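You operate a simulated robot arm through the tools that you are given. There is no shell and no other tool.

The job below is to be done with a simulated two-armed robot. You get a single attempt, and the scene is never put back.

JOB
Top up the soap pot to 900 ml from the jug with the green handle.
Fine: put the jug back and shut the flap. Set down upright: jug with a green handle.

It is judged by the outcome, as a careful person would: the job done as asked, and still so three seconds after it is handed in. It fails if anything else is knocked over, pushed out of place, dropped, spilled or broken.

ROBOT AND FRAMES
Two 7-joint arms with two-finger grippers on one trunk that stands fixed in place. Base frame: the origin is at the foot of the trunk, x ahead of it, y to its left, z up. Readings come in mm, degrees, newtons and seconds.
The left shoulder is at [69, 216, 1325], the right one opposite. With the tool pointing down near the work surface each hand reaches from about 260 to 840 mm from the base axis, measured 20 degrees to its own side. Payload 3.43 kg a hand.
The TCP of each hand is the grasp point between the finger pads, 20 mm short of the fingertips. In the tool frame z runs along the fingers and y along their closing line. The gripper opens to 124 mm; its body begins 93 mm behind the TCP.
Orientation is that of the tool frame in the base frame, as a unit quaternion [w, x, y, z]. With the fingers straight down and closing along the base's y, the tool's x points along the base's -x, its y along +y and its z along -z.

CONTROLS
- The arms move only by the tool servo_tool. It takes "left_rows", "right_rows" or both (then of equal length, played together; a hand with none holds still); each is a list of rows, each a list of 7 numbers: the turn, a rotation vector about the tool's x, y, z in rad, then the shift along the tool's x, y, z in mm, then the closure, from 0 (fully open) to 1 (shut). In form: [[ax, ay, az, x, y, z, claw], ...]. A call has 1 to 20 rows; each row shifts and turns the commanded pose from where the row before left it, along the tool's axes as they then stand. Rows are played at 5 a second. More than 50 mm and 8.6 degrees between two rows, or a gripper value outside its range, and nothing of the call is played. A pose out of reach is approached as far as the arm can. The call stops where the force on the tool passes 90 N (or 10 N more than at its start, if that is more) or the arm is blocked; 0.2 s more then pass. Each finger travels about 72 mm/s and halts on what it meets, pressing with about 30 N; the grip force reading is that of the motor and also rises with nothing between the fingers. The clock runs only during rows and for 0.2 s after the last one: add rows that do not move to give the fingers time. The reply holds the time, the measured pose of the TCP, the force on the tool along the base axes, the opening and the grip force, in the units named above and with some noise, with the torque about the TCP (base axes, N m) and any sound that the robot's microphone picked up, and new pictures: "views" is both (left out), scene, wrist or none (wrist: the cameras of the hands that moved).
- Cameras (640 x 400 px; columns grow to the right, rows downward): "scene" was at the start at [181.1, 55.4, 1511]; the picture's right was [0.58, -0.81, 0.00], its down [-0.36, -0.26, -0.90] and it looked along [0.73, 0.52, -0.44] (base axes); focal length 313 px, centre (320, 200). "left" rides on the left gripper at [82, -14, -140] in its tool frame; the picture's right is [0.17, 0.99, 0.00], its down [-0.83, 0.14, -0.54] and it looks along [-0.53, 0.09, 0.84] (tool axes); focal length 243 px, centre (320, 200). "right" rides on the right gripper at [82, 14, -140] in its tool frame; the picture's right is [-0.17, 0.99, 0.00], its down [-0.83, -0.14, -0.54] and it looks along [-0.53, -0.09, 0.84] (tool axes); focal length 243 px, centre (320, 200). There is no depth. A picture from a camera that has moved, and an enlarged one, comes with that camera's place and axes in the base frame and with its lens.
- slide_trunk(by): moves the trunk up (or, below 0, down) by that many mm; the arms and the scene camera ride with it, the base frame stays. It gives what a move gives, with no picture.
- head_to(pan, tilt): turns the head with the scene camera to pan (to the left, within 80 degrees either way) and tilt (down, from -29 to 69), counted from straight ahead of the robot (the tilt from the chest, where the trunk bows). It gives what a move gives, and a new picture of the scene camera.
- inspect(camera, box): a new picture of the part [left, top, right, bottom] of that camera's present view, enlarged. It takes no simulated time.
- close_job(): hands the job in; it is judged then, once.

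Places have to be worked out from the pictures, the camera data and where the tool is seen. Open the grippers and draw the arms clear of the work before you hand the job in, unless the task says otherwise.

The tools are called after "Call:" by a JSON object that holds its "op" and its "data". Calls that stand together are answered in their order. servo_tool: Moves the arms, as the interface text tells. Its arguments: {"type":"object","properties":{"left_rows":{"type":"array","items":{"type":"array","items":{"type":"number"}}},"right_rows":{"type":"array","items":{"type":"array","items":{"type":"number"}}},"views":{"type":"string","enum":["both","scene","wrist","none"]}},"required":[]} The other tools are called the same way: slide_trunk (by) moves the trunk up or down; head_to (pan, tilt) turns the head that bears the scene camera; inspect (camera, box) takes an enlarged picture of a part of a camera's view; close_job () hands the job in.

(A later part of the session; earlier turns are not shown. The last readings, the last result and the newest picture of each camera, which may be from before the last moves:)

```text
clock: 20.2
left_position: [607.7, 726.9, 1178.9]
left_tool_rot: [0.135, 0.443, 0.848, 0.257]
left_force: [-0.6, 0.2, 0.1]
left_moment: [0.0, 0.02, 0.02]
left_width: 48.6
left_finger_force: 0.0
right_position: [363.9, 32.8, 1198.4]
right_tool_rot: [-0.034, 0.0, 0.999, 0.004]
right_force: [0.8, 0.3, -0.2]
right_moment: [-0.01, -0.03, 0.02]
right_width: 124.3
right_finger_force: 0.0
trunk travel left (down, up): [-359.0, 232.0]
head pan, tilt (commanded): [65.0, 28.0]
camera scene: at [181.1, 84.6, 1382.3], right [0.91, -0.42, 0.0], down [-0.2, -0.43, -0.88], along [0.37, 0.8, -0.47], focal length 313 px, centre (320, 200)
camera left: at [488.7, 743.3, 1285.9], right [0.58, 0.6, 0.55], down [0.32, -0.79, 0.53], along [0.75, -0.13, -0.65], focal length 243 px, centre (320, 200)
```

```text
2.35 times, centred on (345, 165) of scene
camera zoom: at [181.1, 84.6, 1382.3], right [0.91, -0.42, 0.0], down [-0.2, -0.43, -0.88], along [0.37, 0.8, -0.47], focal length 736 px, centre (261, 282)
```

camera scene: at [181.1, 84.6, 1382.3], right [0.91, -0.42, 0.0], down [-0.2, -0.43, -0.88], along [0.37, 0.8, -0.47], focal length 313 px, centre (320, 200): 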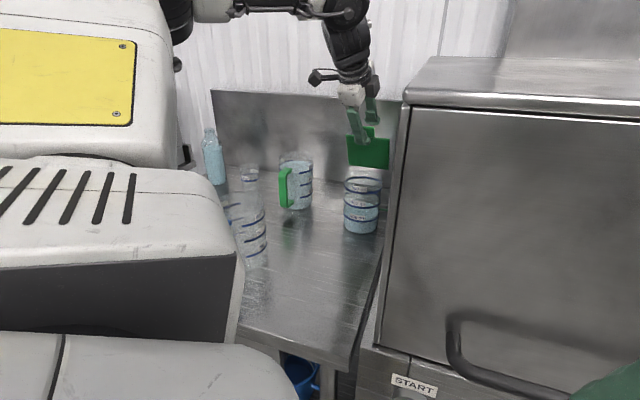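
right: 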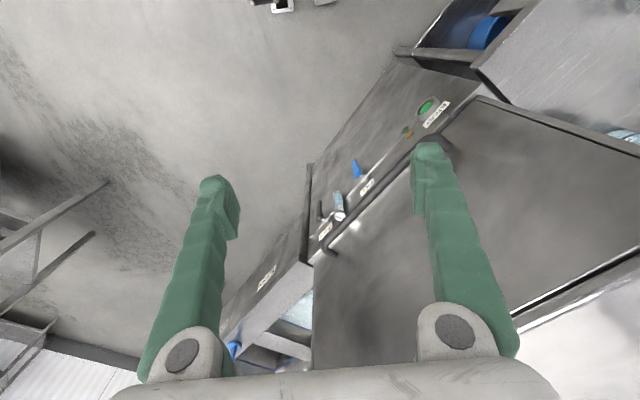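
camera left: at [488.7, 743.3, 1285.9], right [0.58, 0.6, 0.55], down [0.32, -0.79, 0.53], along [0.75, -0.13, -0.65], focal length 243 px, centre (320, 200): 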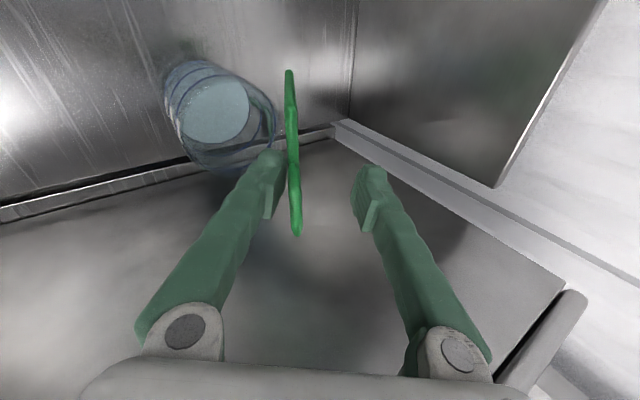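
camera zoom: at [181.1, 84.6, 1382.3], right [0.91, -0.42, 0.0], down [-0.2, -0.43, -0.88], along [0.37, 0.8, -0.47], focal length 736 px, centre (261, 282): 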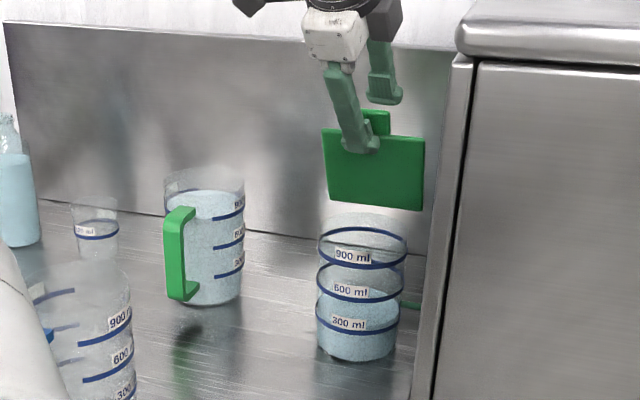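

The flap is up at about 70° and the pot's mouth is open to view. I'll push on past vertical.

Call:
{"op": "servo_tool", "data": {"left_rows": [[0.07, 0, 0, 3.1, 17.2, 6.2, 0.61], [0.07, 0, 0, 3.1, 16.7, 7.5, 0.61], [0.04, 0, 0, 3.1, 16.1, 8.5, 0.61], [0, 0, 0, 0, 0, 0, 0.61]], "views": "both"}}

Call:
{"op": "inspect", "data": {"camera": "scene", "box": [280, 80, 410, 250]}}

```text
clock: 21.2
left_position: [647.0, 765.9, 1183.7]
left_tool_rot: [0.094, 0.453, 0.868, 0.181]
left_force: [0.3, 0.0, -0.6]
left_moment: [0.02, -0.02, -0.02]
left_width: 48.4
left_finger_force: 0.1
right_position: [363.2, 33.6, 1198.5]
right_tool_rot: [-0.033, 0.001, 0.999, 0.004]
right_force: [-0.7, -0.2, -0.4]
right_moment: [0.01, -0.05, 0.03]
right_width: 123.7
right_finger_force: 0.1
trunk travel left (down, up): [-359.0, 232.0]
head pan, tilt (commanded): [65.0, 28.0]
camera scene: at [181.0, 84.4, 1382.3], right [0.91, -0.42, 0.0], down [-0.2, -0.43, -0.88], along [0.37, 0.8, -0.47], focal length 313 px, centre (320, 200)
camera left: at [544.6, 793.8, 1305.3], right [0.65, 0.65, 0.39], down [0.4, -0.73, 0.55], along [0.65, -0.2, -0.74], focal length 243 px, centre (320, 200)
```

scene: 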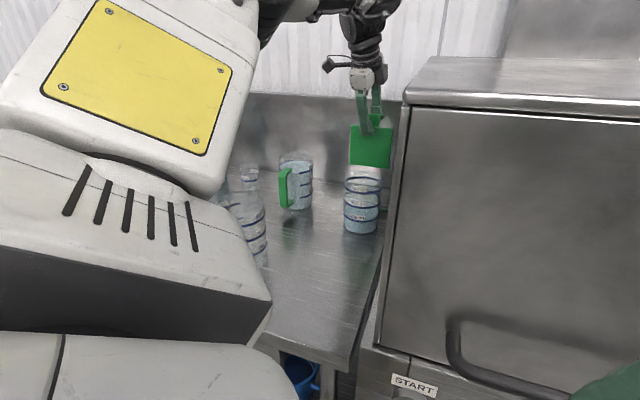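
left: 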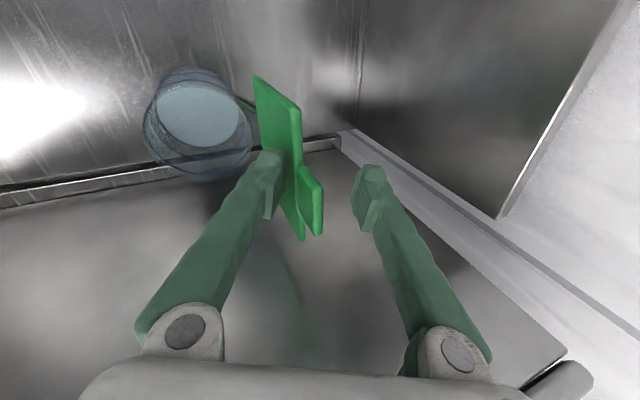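

```text
2.35 times, centred on (345, 165) of scene
camera zoom: at [181.0, 84.4, 1382.3], right [0.91, -0.42, 0.0], down [-0.2, -0.43, -0.88], along [0.37, 0.8, -0.47], focal length 736 px, centre (261, 282)
```

zoom: 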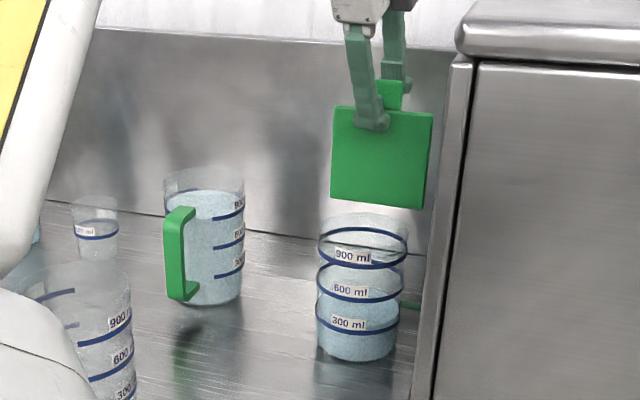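

The flap is about vertical, still leaning on the lower finger. I'll push a further ~35 mm toward the wall and see whether it stays past vertical by itself.

Call:
{"op": "servo_tool", "data": {"left_rows": [[0, 0, 0, 2.7, 12.9, 10, 0.61], [0, 0, 0, 2.7, 12.9, 10, 0.61], [0, 0, 0, 0, 0, 0, 0.61]], "views": "both"}}

Call:
{"op": "inspect", "data": {"camera": "left", "box": [200, 40, 420, 260]}}

Call:
{"op": "inspect", "data": {"camera": "scene", "box": [280, 80, 410, 250]}}

```text
clock: 22.1
left_position: [670.2, 787.7, 1175.8]
left_tool_rot: [0.094, 0.453, 0.868, 0.183]
left_force: [-0.6, -0.2, 0.1]
left_moment: [0.0, -0.04, -0.01]
left_width: 48.5
left_finger_force: 0.0
right_position: [363.5, 32.6, 1198.1]
right_tool_rot: [-0.033, 0.001, 0.999, 0.006]
right_force: [-0.3, -0.7, 0.0]
right_moment: [-0.01, -0.03, 0.0]
right_width: 123.8
right_finger_force: 0.1
trunk travel left (down, up): [-359.0, 232.0]
head pan, tilt (commanded): [65.0, 28.0]
camera scene: at [181.2, 84.1, 1382.3], right [0.91, -0.42, 0.0], down [-0.2, -0.43, -0.88], along [0.37, 0.8, -0.47], focal length 313 px, centre (320, 200)
camera left: at [568.0, 816.2, 1297.8], right [0.65, 0.65, 0.39], down [0.4, -0.73, 0.55], along [0.65, -0.2, -0.74], focal length 243 px, centre (320, 200)
```

scene: 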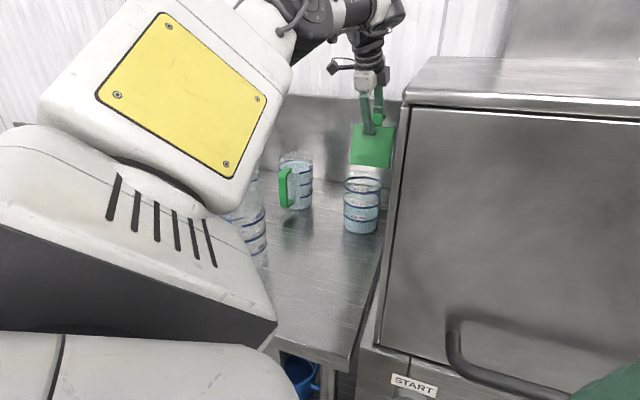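
left: 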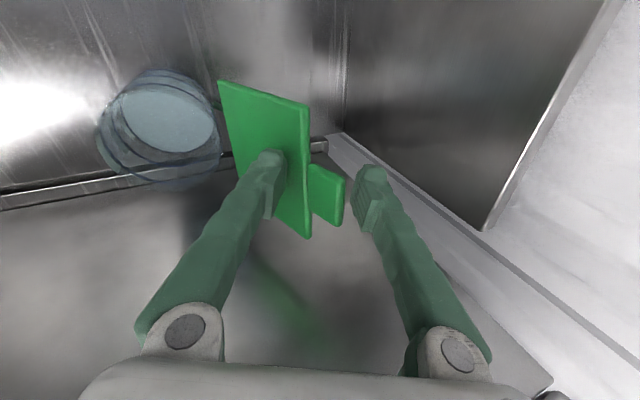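

```text
1.82 times, centred on (310, 150) of left
camera zoom: at [568.0, 816.2, 1297.8], right [0.65, 0.65, 0.39], down [0.4, -0.73, 0.55], along [0.65, -0.2, -0.74], focal length 441 px, centre (338, 291)
```

zoom: 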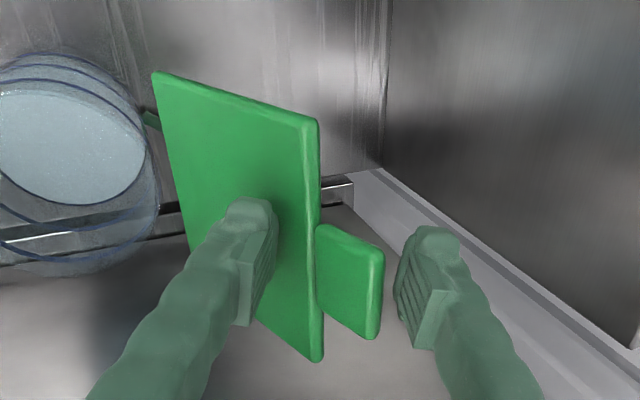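

```text
2.35 times, centred on (345, 165) of scene
camera zoom: at [181.2, 84.1, 1382.3], right [0.91, -0.42, 0.0], down [-0.2, -0.43, -0.88], along [0.37, 0.8, -0.47], focal length 736 px, centre (261, 282)
```

zoom: 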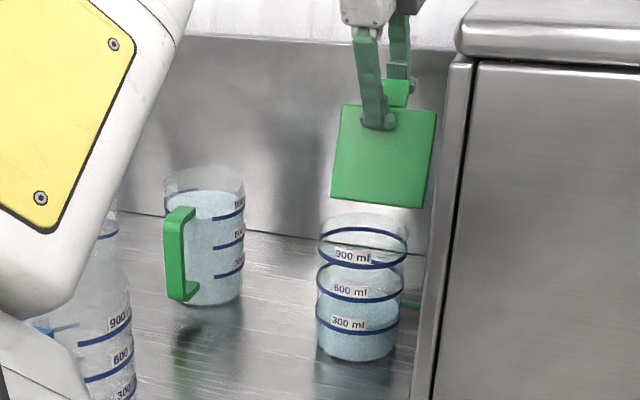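

The flap is open past vertical, about 105°. I'll raise the hand straight up 40 mm so the fingers leave the tab and see whether the flap stays.

Call:
{"op": "servo_tool", "data": {"left_rows": [[0, 0, 0, 0, 4, -9.2, 0.61], [0, 0, 0, 0, 4, -9.2, 0.61], [0, 0, 0, 0, 4, -9.2, 0.61], [0, 0, 0, 0, 4, -9.2, 0.61], [0, 0, 0, 0, 0, 0, 0.61]], "views": "both"}}

Call:
{"op": "inspect", "data": {"camera": "left", "box": [200, 40, 420, 260]}}

Call:
{"op": "inspect", "data": {"camera": "scene", "box": [280, 80, 410, 250]}}

```text
clock: 23.2
left_position: [670.3, 787.9, 1215.2]
left_tool_rot: [0.094, 0.453, 0.868, 0.18]
left_force: [0.0, -0.8, -0.8]
left_moment: [0.0, -0.02, 0.0]
left_width: 48.7
left_finger_force: 0.1
right_position: [364.0, 33.8, 1199.8]
right_tool_rot: [-0.033, 0.0, 0.999, 0.004]
right_force: [0.4, 0.0, 0.1]
right_moment: [0.01, -0.01, -0.01]
right_width: 124.1
right_finger_force: 0.0
trunk travel left (down, up): [-359.0, 232.0]
head pan, tilt (commanded): [65.0, 28.0]
camera scene: at [181.9, 84.6, 1382.2], right [0.91, -0.42, 0.0], down [-0.2, -0.43, -0.88], along [0.37, 0.8, -0.47], focal length 313 px, centre (320, 200)
camera left: at [567.4, 817.0, 1337.0], right [0.65, 0.65, 0.39], down [0.4, -0.73, 0.55], along [0.65, -0.2, -0.74], focal length 243 px, centre (320, 200)
```

scene: 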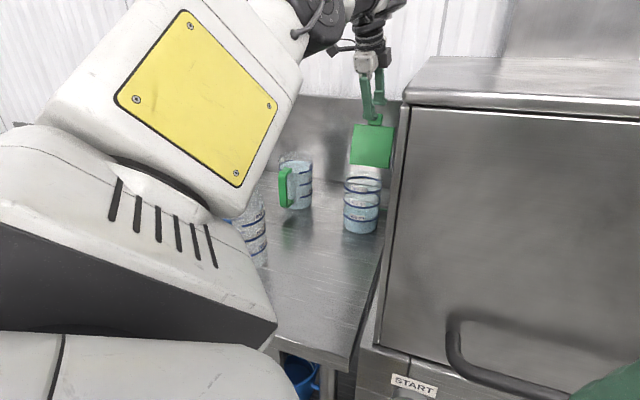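
left: 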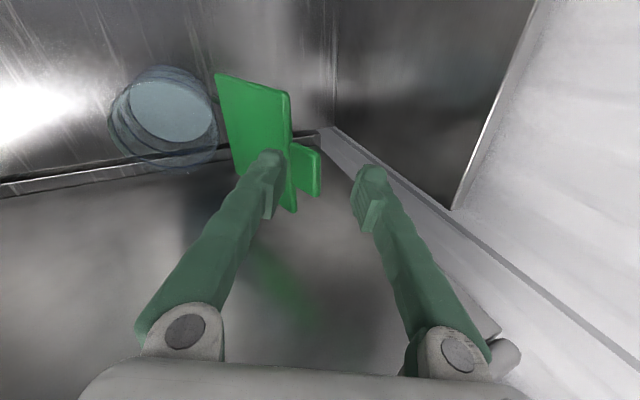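

```text
1.82 times, centred on (310, 150) of left
camera zoom: at [567.4, 817.0, 1337.0], right [0.65, 0.65, 0.39], down [0.4, -0.73, 0.55], along [0.65, -0.2, -0.74], focal length 441 px, centre (338, 291)
```

zoom: 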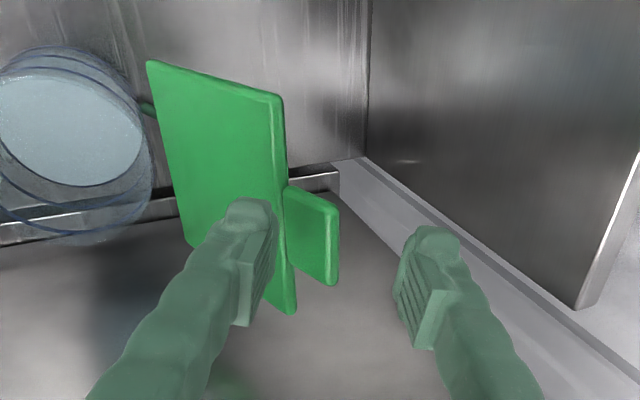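

```text
2.35 times, centred on (345, 165) of scene
camera zoom: at [181.9, 84.6, 1382.2], right [0.91, -0.42, 0.0], down [-0.2, -0.43, -0.88], along [0.37, 0.8, -0.47], focal length 736 px, centre (261, 282)
```

zoom: 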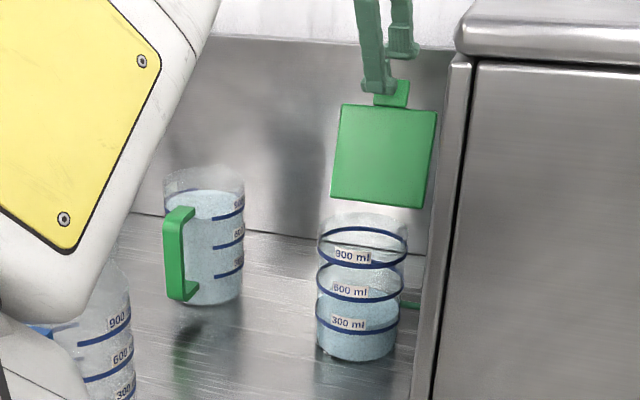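

The flap has stayed put as the fingers rose above the tab. I'll draw the hand back toward me and check it stays open on its own.

Call:
{"op": "servo_tool", "data": {"left_rows": [[0, 0, 0, -3.4, -16.9, -10.6, 0.61], [0, 0, 0, -3.4, -16.9, -10.6, 0.61], [0, 0, 0, -3.4, -16.9, -10.6, 0.61], [0, 0, 0, -3.4, -16.9, -10.6, 0.61], [0, 0, 0, -3.4, -16.9, -10.6, 0.61], [0, 0, 0, -3.4, -16.9, -10.6, 0.61], [0, 0, 0, 0, 0, 0, 0.61]], "views": "both"}}

Call:
{"op": "inspect", "data": {"camera": "scene", "box": [250, 80, 410, 250]}}

```text
clock: 24.9
left_position: [585.8, 703.7, 1233.0]
left_tool_rot: [0.093, 0.452, 0.868, 0.181]
left_force: [0.6, 0.2, 0.2]
left_moment: [0.02, 0.03, -0.01]
left_width: 48.3
left_finger_force: 0.0
right_position: [363.9, 34.1, 1197.9]
right_tool_rot: [-0.034, 0.0, 0.999, 0.004]
right_force: [0.6, 0.7, -0.1]
right_moment: [0.02, 0.03, 0.02]
right_width: 124.1
right_finger_force: 0.0
trunk travel left (down, up): [-359.0, 232.0]
head pan, tilt (commanded): [65.0, 28.0]
camera scene: at [182.3, 84.6, 1382.1], right [0.91, -0.42, 0.0], down [-0.2, -0.43, -0.88], along [0.37, 0.8, -0.47], focal length 313 px, centre (320, 200)
camera left: at [483.1, 730.7, 1354.6], right [0.65, 0.65, 0.39], down [0.41, -0.73, 0.55], along [0.65, -0.2, -0.74], focal length 243 px, centre (320, 200)
```

scene: 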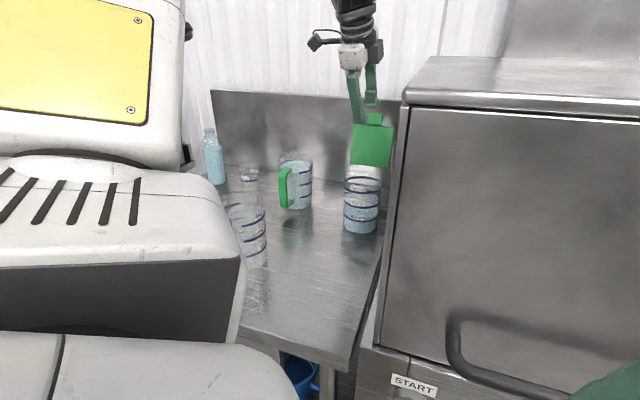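
left: 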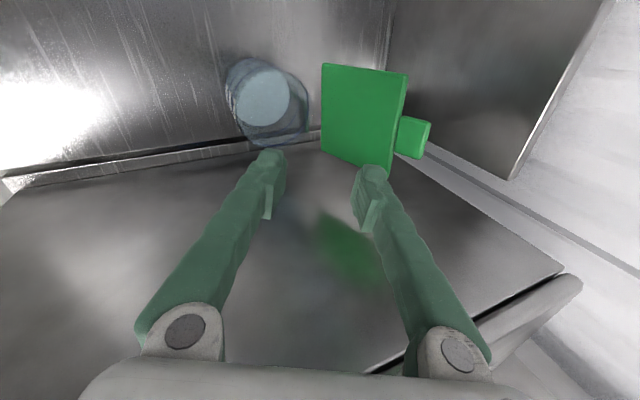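

```text
2.35 times, centred on (330, 165) of scene
camera zoom: at [182.3, 84.6, 1382.1], right [0.91, -0.42, 0.0], down [-0.2, -0.43, -0.88], along [0.37, 0.8, -0.47], focal length 736 px, centre (296, 282)
```

zoom: 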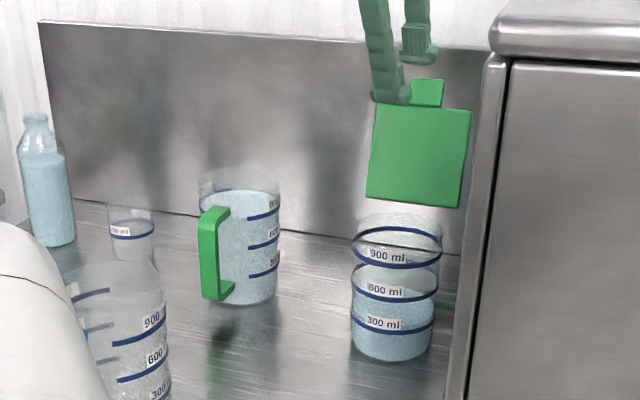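

The flap stays open by itself, leaning past vertical. Next I'll roll the gripper back so it closes horizontally while moving left and back to a staging point above and in front of the green jug.

Call:
{"op": "servo_tool", "data": {"left_rows": [[0, 0, -0.131, 16.5, -10.3, 3, 0.61], [0, 0, -0.131, 17.7, -8.1, 3, 0.61], [0, 0, -0.131, 18.6, -5.7, 3, 0.61], [0, 0, -0.131, 19.2, -3.2, 3, 0.61], [0, 0, -0.131, 19.4, -0.7, 3, 0.61], [0, 0, -0.131, 19.4, 1.9, 3, 0.61], [0, 0, -0.131, 18.9, 4.4, 3, 0.61], [0, 0, -0.131, 18.2, 6.8, 3, 0.61], [0, 0, -0.131, 17.2, 9.1, 3, 0.5], [0, 0, -0.131, 15.8, 11.3, 3, 0.3], [0, 0, -0.131, 14.2, 13.3, 3, 0.1], [0, 0, -0.13, 12.4, 15, 3, 0], [0, 0, 0, 0, 0, 0, 0]], "views": "both"}}

```text
clock: 27.6
left_position: [392.8, 809.6, 1151.0]
left_tool_rot: [0.194, -0.296, 0.933, 0.061]
left_force: [-0.8, 0.2, 0.6]
left_moment: [0.05, -0.01, 0.0]
left_width: 124.1
left_finger_force: 0.1
right_position: [363.3, 33.5, 1197.8]
right_tool_rot: [-0.033, 0.001, 0.999, 0.005]
right_force: [1.4, 0.6, 0.0]
right_moment: [-0.01, -0.01, -0.01]
right_width: 123.9
right_finger_force: 0.0
trunk travel left (down, up): [-359.0, 232.0]
head pan, tilt (commanded): [65.0, 28.0]
camera scene: at [182.1, 84.2, 1382.2], right [0.91, -0.42, 0.0], down [-0.2, -0.43, -0.88], along [0.37, 0.8, -0.47], focal length 313 px, centre (320, 200)
camera left: at [293.1, 722.2, 1244.9], right [-0.69, 0.72, -0.07], down [0.37, 0.43, 0.83], along [0.62, 0.55, -0.56], focal length 243 px, centre (320, 200)
```

scene: 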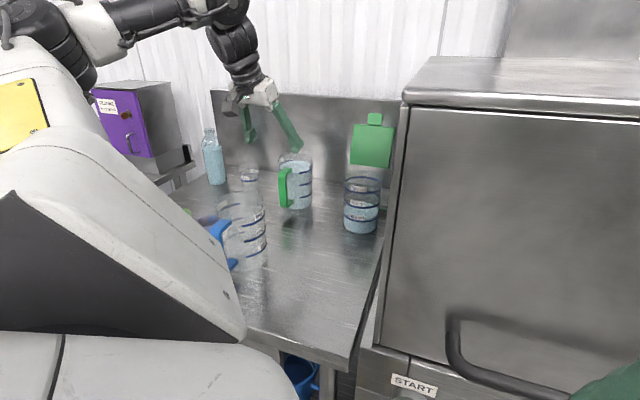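
left: 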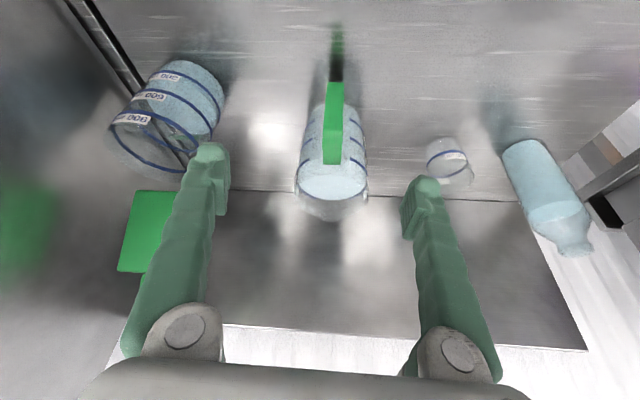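

The jug now appears between the open fingers. I'll zoom in to measure its centre, handle and spout precisely.

Call:
{"op": "inspect", "data": {"camera": "left", "box": [260, 70, 420, 230]}}

Call:
{"op": "inspect", "data": {"camera": "scene", "box": [230, 120, 400, 250]}}

```text
2.50 times, centred on (340, 150) of left
camera zoom: at [293.1, 722.2, 1244.9], right [-0.69, 0.72, -0.07], down [0.37, 0.43, 0.83], along [0.62, 0.55, -0.56], focal length 606 px, centre (270, 325)
```

zoom: 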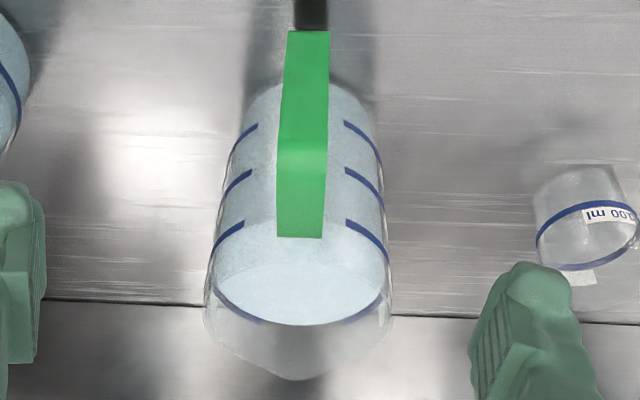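

```text
3.08 times, centred on (315, 185) of scene
camera zoom: at [182.1, 84.2, 1382.2], right [0.91, -0.42, 0.0], down [-0.2, -0.43, -0.88], along [0.37, 0.8, -0.47], focal length 962 px, centre (335, 246)
```

zoom: 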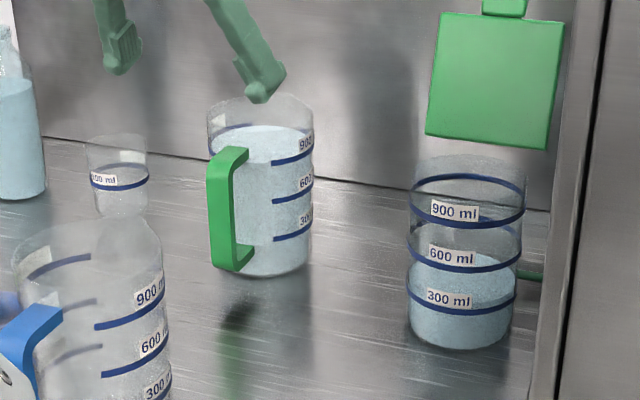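

The jug axis is at about (487, 915), rim z about 1049, handle outer face about 90 mm toward me, and the jug is at its 900 ml line. The pot reads about 400–450 ml. I'll swing to yaw 45°, pitch about 38° down, and take a pre-grasp position 110 mm behind the grasp.

Call:
{"op": "servo_tool", "data": {"left_rows": [[-0.035, 0, -0.08, -1.9, 1.3, 15, 0], [-0.035, 0, -0.08, -1.9, 1.3, 15, 0], [0, -0.124, 0, -1.9, 1.3, 15, 0], [0, -0.124, 0, 0, 1.3, 15.1, 0], [0, -0.124, 0, 1.9, 1.3, 15, 0], [0, -0.124, 0, 3.7, 1.3, 14.6, 0], [0, 0, 0, 0, 0, 0, 0]], "views": "both"}}

Call:
{"op": "inspect", "data": {"camera": "left", "box": [200, 70, 440, 230]}}

Call:
{"op": "inspect", "data": {"camera": "scene", "box": [200, 120, 360, 280]}}

```text
clock: 29.2
left_position: [418.6, 844.8, 1073.8]
left_tool_rot: [0.405, -0.344, 0.83, 0.168]
left_force: [0.5, -0.7, 0.6]
left_moment: [0.02, -0.02, 0.0]
left_width: 124.0
left_finger_force: 0.2
right_position: [364.7, 33.8, 1197.9]
right_tool_rot: [-0.033, 0.0, 0.999, 0.005]
right_force: [0.2, 0.1, 0.7]
right_moment: [0.03, 0.03, -0.04]
right_width: 123.9
right_finger_force: 0.0
trunk travel left (down, up): [-359.0, 232.0]
head pan, tilt (commanded): [65.0, 28.0]
camera scene: at [182.2, 84.1, 1382.2], right [0.91, -0.42, 0.0], down [-0.2, -0.43, -0.88], along [0.37, 0.8, -0.47], focal length 313 px, centre (320, 200)
camera left: at [315.4, 722.5, 1094.0], right [-0.77, 0.62, -0.13], down [-0.04, 0.16, 0.99], along [0.64, 0.76, -0.1], focal length 243 px, centre (320, 200)
```

scene: 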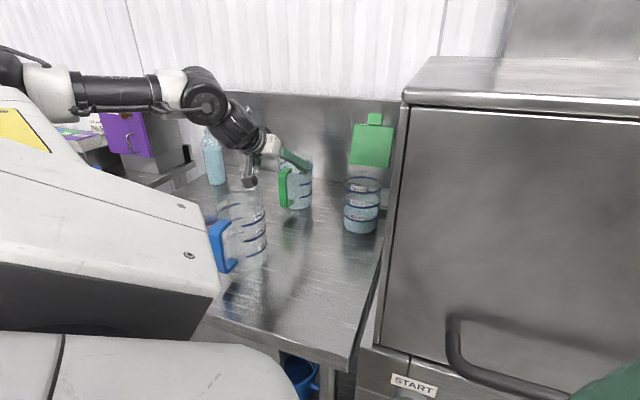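
left: 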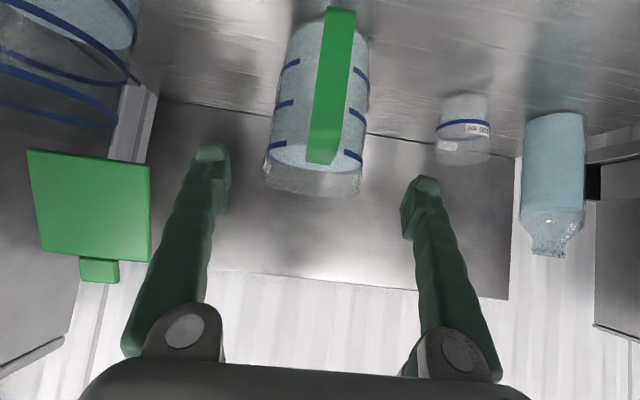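

```text
2.50 times, centred on (320, 150) of left
camera zoom: at [315.4, 722.5, 1094.0], right [-0.77, 0.62, -0.13], down [-0.04, 0.16, 0.99], along [0.64, 0.76, -0.1], focal length 606 px, centre (320, 325)
```

zoom: 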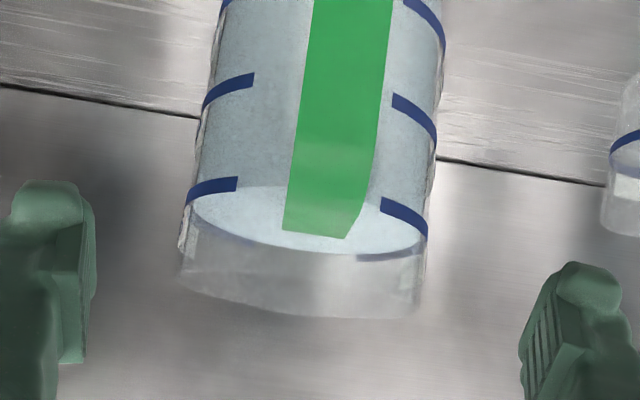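

```text
2.50 times, centred on (280, 200) of scene
camera zoom: at [182.2, 84.1, 1382.2], right [0.91, -0.42, 0.0], down [-0.2, -0.43, -0.88], along [0.37, 0.8, -0.47], focal length 782 px, centre (420, 200)
```

zoom: 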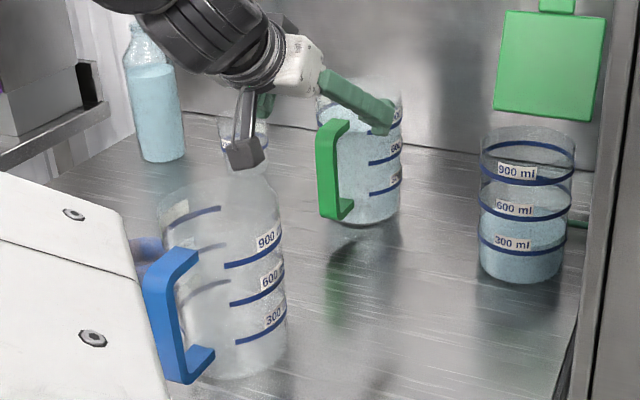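

The hand is at yaw 45°, pitch 38°, centred laterally on the jug. My wrist camera is just above the blue jug's rim, so I'll rise slightly, go forward horizontally, and only then descend vertically around the green jug.

Call:
{"op": "servo_tool", "data": {"left_rows": [[0, 0, 0, -9.5, 0, -7.4, 0], [0, 0, 0, -11.1, 0, 14.2, 0], [0, 0, 0, -11.1, 0, 14.2, 0], [0, 0, 0, -11.1, 0, 14.2, 0], [0, 0, 0, -11.1, 0, 14.2, 0], [0, 0, 0, -11.1, 0, 14.2, 0], [0, 0, 0, 0, 0, 0, 0]], "views": "both"}}

Call:
{"op": "inspect", "data": {"camera": "scene", "box": [200, 120, 360, 280]}}

Call:
{"op": "inspect", "data": {"camera": "left", "box": [200, 0, 440, 230]}}

```text
clock: 30.9
left_position: [483.1, 908.8, 1084.9]
left_tool_rot: [0.405, -0.343, 0.831, 0.168]
left_force: [0.0, 0.8, -0.6]
left_moment: [0.01, 0.03, -0.04]
left_width: 124.2
left_finger_force: 0.0
right_position: [364.0, 33.4, 1197.9]
right_tool_rot: [-0.033, 0.001, 0.999, 0.005]
right_force: [0.5, 0.0, 0.1]
right_moment: [0.02, -0.01, 0.03]
right_width: 123.8
right_finger_force: 0.0
trunk travel left (down, up): [-359.0, 232.0]
head pan, tilt (commanded): [65.0, 28.0]
camera scene: at [181.4, 84.1, 1382.3], right [0.91, -0.42, 0.0], down [-0.2, -0.43, -0.88], along [0.37, 0.8, -0.47], focal length 313 px, centre (320, 200)
camera left: at [378.9, 785.9, 1105.5], right [-0.77, 0.63, -0.13], down [-0.04, 0.16, 0.99], along [0.64, 0.76, -0.1], focal length 243 px, centre (320, 200)
```

scene: 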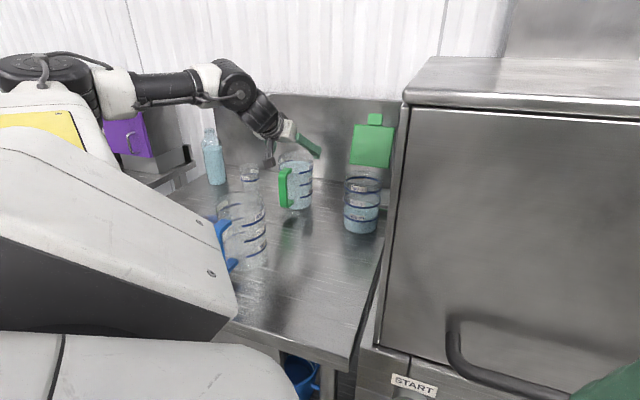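
left: 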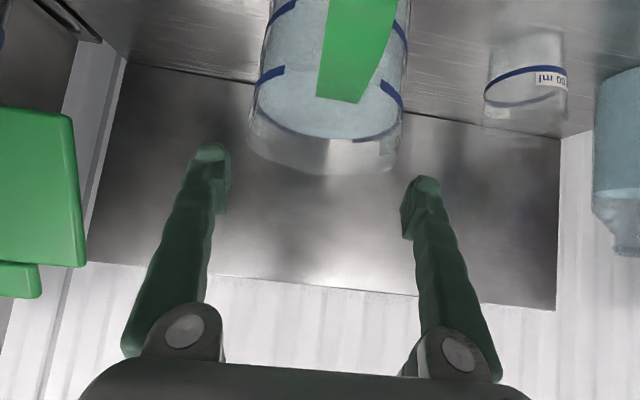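

```text
2.50 times, centred on (280, 200) of scene
camera zoom: at [181.4, 84.1, 1382.3], right [0.91, -0.42, 0.0], down [-0.2, -0.43, -0.88], along [0.37, 0.8, -0.47], focal length 782 px, centre (420, 200)
```

zoom: 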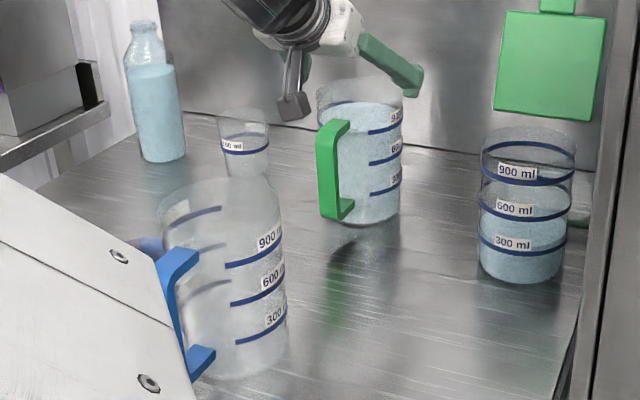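

```text
1.74 times, centred on (320, 115) of left
camera zoom: at [378.9, 785.9, 1105.5], right [-0.77, 0.63, -0.13], down [-0.04, 0.16, 0.99], along [0.64, 0.76, -0.1], focal length 422 px, centre (320, 348)
```

zoom: 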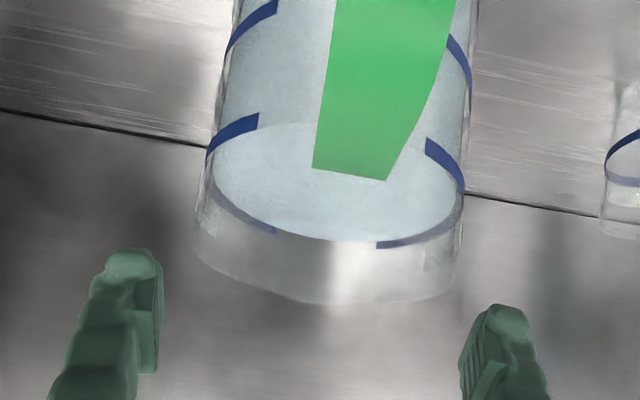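

The hand is directly over the jug (TCP u 984, v 301; jug axis about 985–990, v about 300). I'll descend vertically in two stages, drawing back a few mm so the handle clears the palm.

Call:
{"op": "servo_tool", "data": {"left_rows": [[0, 0, 0, 13.3, 0, 8.9, 0], [0, 0, 0, 13.3, 0, 8.9, 0], [0, 0, 0, 0, 0, 0, 0]], "views": "both"}}

Call:
{"op": "inspect", "data": {"camera": "left", "box": [160, 0, 480, 230]}}

Call:
{"op": "inspect", "data": {"camera": "scene", "box": [230, 110, 350, 230]}}

```text
clock: 31.6
left_position: [479.6, 906.6, 1051.3]
left_tool_rot: [0.404, -0.344, 0.831, 0.168]
left_force: [-0.3, 0.3, -0.7]
left_moment: [0.0, 0.03, 0.0]
left_width: 124.0
left_finger_force: 0.1
right_position: [363.8, 33.5, 1198.6]
right_tool_rot: [-0.033, 0.0, 0.999, 0.004]
right_force: [0.0, 0.0, 0.5]
right_moment: [-0.03, 0.0, 0.0]
right_width: 124.0
right_finger_force: 0.1
trunk travel left (down, up): [-359.0, 232.0]
head pan, tilt (commanded): [65.0, 28.0]
camera scene: at [181.8, 84.4, 1382.2], right [0.91, -0.42, 0.0], down [-0.2, -0.43, -0.88], along [0.37, 0.8, -0.47], focal length 313 px, centre (320, 200)
camera left: at [377.3, 784.1, 1073.2], right [-0.77, 0.62, -0.13], down [-0.04, 0.16, 0.99], along [0.64, 0.76, -0.1], focal length 243 px, centre (320, 200)
```

scene: 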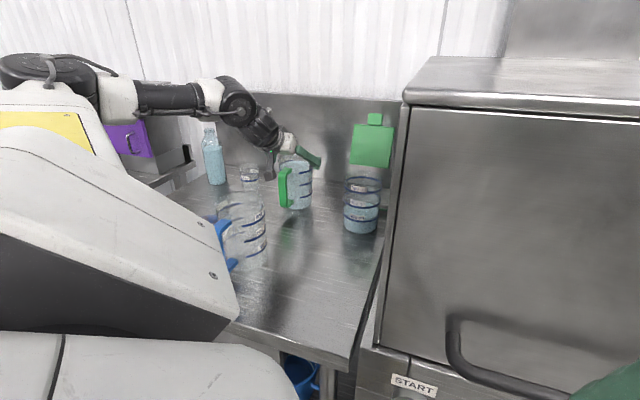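
left: 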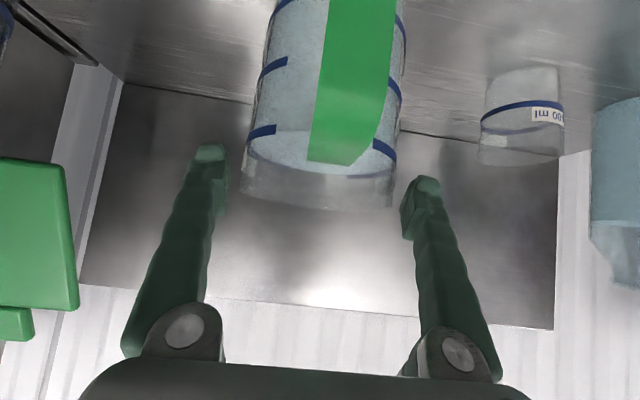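

```text
1.74 times, centred on (320, 115) of left
camera zoom: at [377.3, 784.1, 1073.2], right [-0.77, 0.62, -0.13], down [-0.04, 0.16, 0.99], along [0.64, 0.76, -0.1], focal length 422 px, centre (320, 348)
```

zoom: 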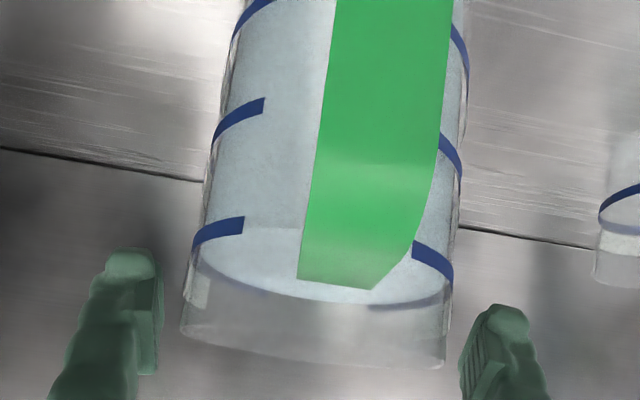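

```text
3.33 times, centred on (290, 170) of scene
camera zoom: at [181.8, 84.4, 1382.2], right [0.91, -0.42, 0.0], down [-0.2, -0.43, -0.88], along [0.37, 0.8, -0.47], focal length 1043 px, centre (420, 300)
```

zoom: 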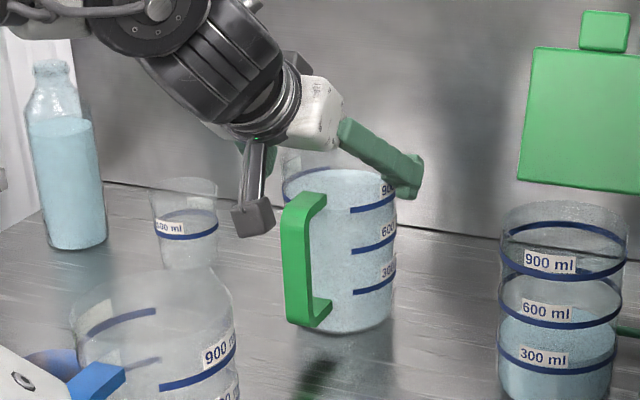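

The rim is centred between the fingers with about 6 mm each side, no contact. I'll descend the remaining ~46 mm.

Call:
{"op": "servo_tool", "data": {"left_rows": [[0, 0, 0, 12.8, 0, 9, 0], [0, 0, 0, 12.8, 0, 9, 0], [0, 0, 0, 12.8, 0, 9, 0], [0, 0, 0, 0, 0, 0, 0]], "views": "both"}}

Call:
{"op": "inspect", "data": {"camera": "scene", "box": [230, 110, 350, 230]}}

```text
clock: 32.6
left_position: [478.6, 905.4, 1005.9]
left_tool_rot: [0.404, -0.344, 0.831, 0.168]
left_force: [-0.4, 0.6, -0.3]
left_moment: [0.02, -0.02, -0.02]
left_width: 124.2
left_finger_force: 0.0
right_position: [363.8, 33.6, 1198.3]
right_tool_rot: [-0.033, 0.001, 0.999, 0.005]
right_force: [0.5, 0.8, 0.0]
right_moment: [0.04, -0.01, -0.01]
right_width: 124.0
right_finger_force: 0.1
trunk travel left (down, up): [-359.0, 232.0]
head pan, tilt (commanded): [65.0, 28.0]
camera scene: at [181.7, 84.3, 1382.2], right [0.91, -0.42, 0.0], down [-0.2, -0.43, -0.88], along [0.37, 0.8, -0.47], focal length 313 px, centre (320, 200)
camera left: at [375.3, 782.8, 1026.5], right [-0.77, 0.63, -0.13], down [-0.04, 0.16, 0.99], along [0.64, 0.76, -0.1], focal length 243 px, centre (320, 200)
```

scene: 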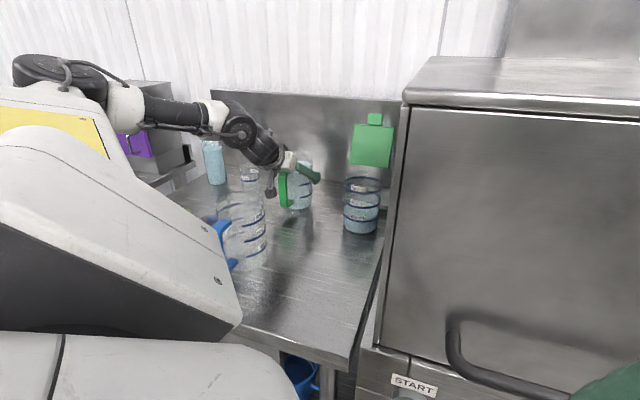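
left: 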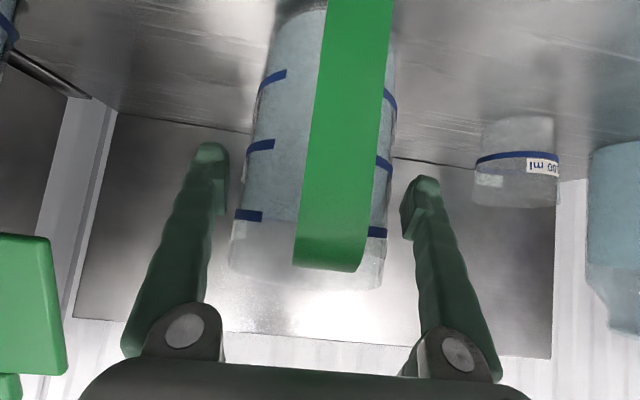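

```text
3.33 times, centred on (290, 170) of scene
camera zoom: at [181.7, 84.3, 1382.2], right [0.91, -0.42, 0.0], down [-0.2, -0.43, -0.88], along [0.37, 0.8, -0.47], focal length 1043 px, centre (420, 300)
```

zoom: 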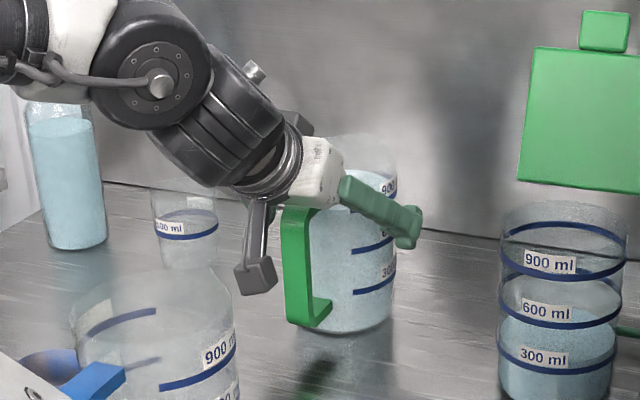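

The fingers straddle the jug's upper body with no contact, and the handle clears the palm. I'll close gently, then grip.

Call:
{"op": "servo_tool", "data": {"left_rows": [[0, 0, 0, 0, 0, 0, 0.08], [0, 0, 0, 0, 0, 0, 0.13], [0, 0, 0, 0, 0, 0, 0.17], [0, 0, 0, 0, 0, 0, 0.21], [0, 0, 0, 0, 0, 0, 0.25], [0, 0, 0, 0, 0, 0, 0.4], [0, 0, 0, 0, 0, 0, 1], [0, 0, 0, 0, 0, 0, 1], [0, 0, 0, 0, 0, 0, 1]], "views": "both"}}

Call:
{"op": "inspect", "data": {"camera": "scene", "box": [230, 110, 350, 230]}}

```text
clock: 34.6
left_position: [478.7, 905.7, 1006.4]
left_tool_rot: [0.404, -0.343, 0.831, 0.168]
left_force: [3.3, -2.5, 1.3]
left_moment: [-0.16, -0.13, 0.03]
left_width: 101.4
left_finger_force: 29.7
right_position: [363.7, 33.6, 1198.9]
right_tool_rot: [-0.034, 0.001, 0.999, 0.005]
right_force: [0.8, 0.1, 0.4]
right_moment: [0.02, 0.01, -0.02]
right_width: 124.2
right_finger_force: 0.0
trunk travel left (down, up): [-359.0, 232.0]
head pan, tilt (commanded): [65.0, 28.0]
camera scene: at [182.2, 84.0, 1382.2], right [0.91, -0.42, 0.0], down [-0.2, -0.43, -0.88], along [0.37, 0.8, -0.47], focal length 313 px, centre (320, 200)
camera left: at [375.6, 782.7, 1026.9], right [-0.77, 0.63, -0.13], down [-0.04, 0.16, 0.99], along [0.64, 0.76, -0.1], focal length 243 px, centre (320, 200)
```

scene: 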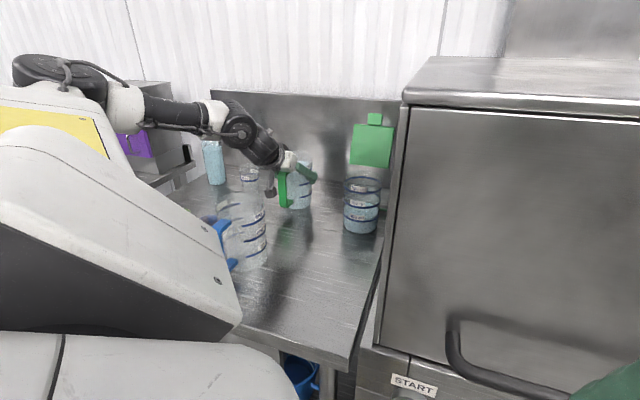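
left: 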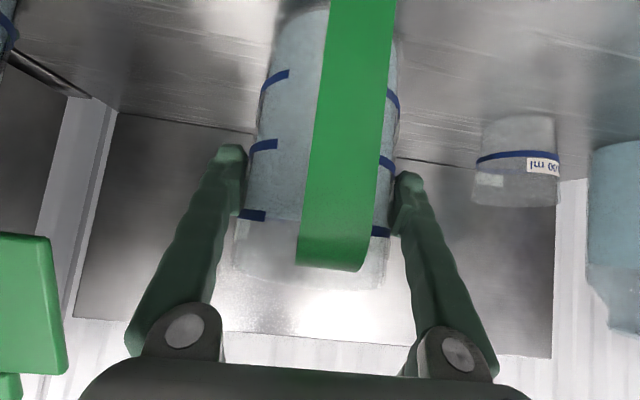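

```text
3.33 times, centred on (290, 170) of scene
camera zoom: at [182.2, 84.0, 1382.2], right [0.91, -0.42, 0.0], down [-0.2, -0.43, -0.88], along [0.37, 0.8, -0.47], focal length 1043 px, centre (420, 300)
```

zoom: 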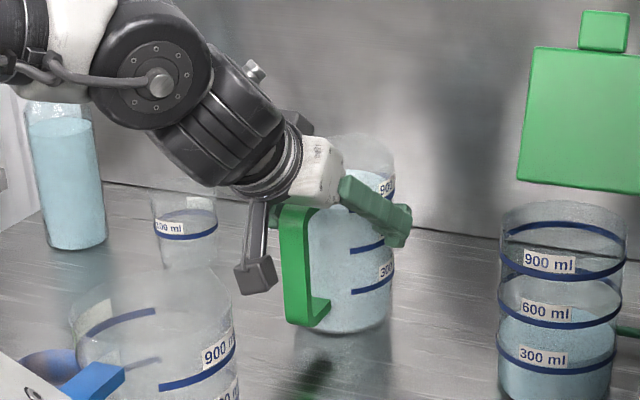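

The grip is firm: 101 mm width, 30 N. I'll note this pose, (478.7, 905.7, 1006.4), as the put-back spot, and lift 20 mm slowly to check the hold.

Call:
{"op": "servo_tool", "data": {"left_rows": [[0, 0, 0, -3.9, 0, -3.1, 1], [0, 0, 0, -5.9, 0, -4.6, 1], [0, 0, 0, -5.9, 0, -4.6, 1], [0, 0, 0, 0, 0, 0, 1], [0, 0, 0, 0, 0, 0, 1]], "views": "both"}}

Call:
{"op": "inspect", "data": {"camera": "scene", "box": [230, 110, 350, 230]}}

```text
clock: 35.9
left_position: [480.2, 907.0, 1023.5]
left_tool_rot: [0.403, -0.343, 0.832, 0.167]
left_force: [-1.4, 0.3, -10.0]
left_moment: [0.06, -0.05, 0.02]
left_width: 100.9
left_finger_force: 30.2
right_position: [364.6, 33.8, 1198.4]
right_tool_rot: [-0.035, 0.001, 0.999, 0.004]
right_force: [0.6, 0.2, 0.2]
right_moment: [0.02, 0.04, 0.01]
right_width: 124.4
right_finger_force: 0.1
trunk travel left (down, up): [-359.0, 232.0]
head pan, tilt (commanded): [65.0, 28.0]
camera scene: at [182.4, 85.6, 1382.0], right [0.91, -0.42, 0.0], down [-0.2, -0.43, -0.88], along [0.37, 0.8, -0.47], focal length 313 px, centre (320, 200)
camera left: at [376.2, 783.8, 1044.7], right [-0.77, 0.62, -0.13], down [-0.03, 0.16, 0.99], along [0.64, 0.76, -0.1], focal length 243 px, centre (320, 200)
```

scene: 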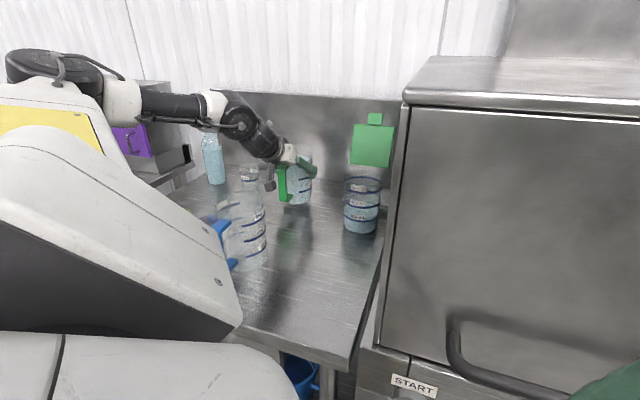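
left: 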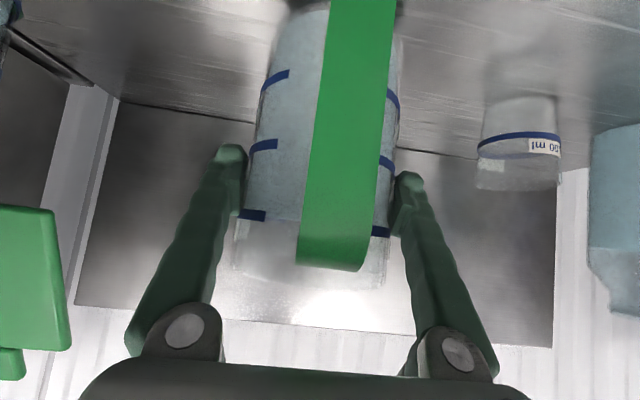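

```text
3.33 times, centred on (290, 170) of scene
camera zoom: at [182.4, 85.6, 1382.0], right [0.91, -0.42, 0.0], down [-0.2, -0.43, -0.88], along [0.37, 0.8, -0.47], focal length 1043 px, centre (420, 300)
```

zoom: 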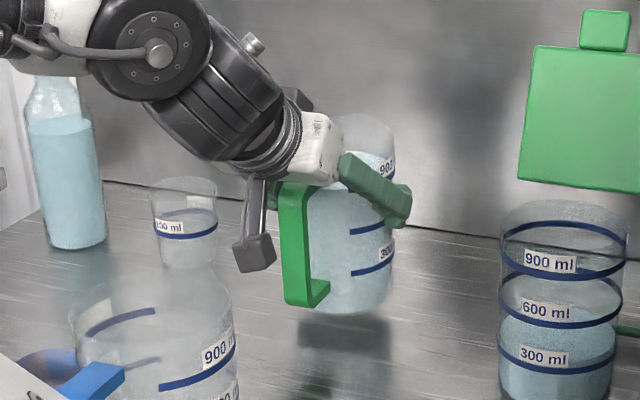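

The jug lifts cleanly (10 N, upright, no slip). I'll raise it slowly about 137 mm so its base clears the pot rim.

Call:
{"op": "servo_tool", "data": {"left_rows": [[0, 0, 0, -9, 0, -7, 1], [0, 0, 0, -12.6, 0, -9.9, 1], [0, 0, 0, -12.6, 0, -9.9, 1], [0, 0, 0, -12.6, 0, -9.9, 1], [0, 0, 0, -12.6, 0, -9.9, 1], [0, 0, 0, -12.6, 0, -9.9, 1], [0, 0, 0, -12.6, 0, -9.9, 1], [0, 0, 0, -12.6, 0, -9.9, 1], [0, 0, 0, -9, 0, -7, 1], [0, 0, 0, 0, 0, 0, 1]], "views": "both"}}

```text
clock: 38.0
left_position: [481.2, 906.0, 1159.5]
left_tool_rot: [0.403, -0.344, 0.831, 0.168]
left_force: [0.4, -0.3, -11.0]
left_moment: [0.06, -0.03, -0.01]
left_width: 101.2
left_finger_force: 30.2
right_position: [363.8, 34.9, 1199.1]
right_tool_rot: [-0.034, 0.0, 0.999, 0.005]
right_force: [-1.4, -0.2, -0.5]
right_moment: [0.0, -0.02, 0.0]
right_width: 124.1
right_finger_force: 0.0
trunk travel left (down, up): [-359.0, 232.0]
head pan, tilt (commanded): [65.0, 28.0]
camera scene: at [182.5, 85.9, 1382.0], right [0.91, -0.42, 0.0], down [-0.2, -0.43, -0.88], along [0.37, 0.8, -0.47], focal length 313 px, centre (320, 200)
camera left: at [377.7, 784.8, 1180.9], right [-0.77, 0.62, -0.13], down [-0.03, 0.16, 0.99], along [0.64, 0.76, -0.1], focal length 243 px, centre (320, 200)
```

scene: 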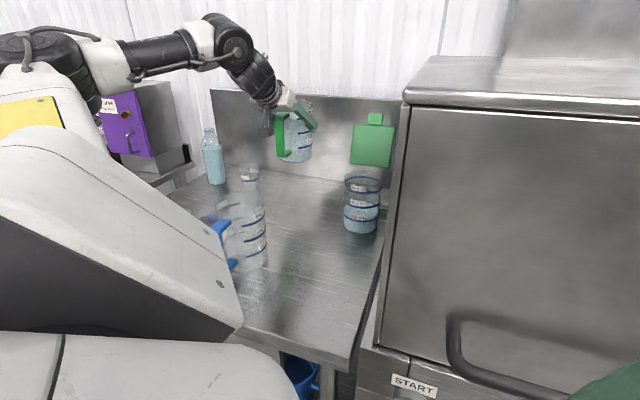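
left: 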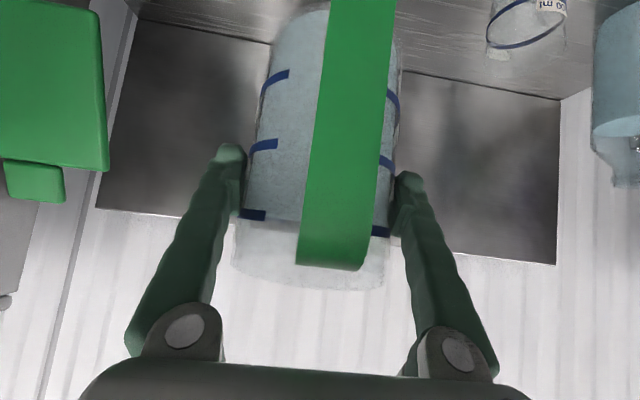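

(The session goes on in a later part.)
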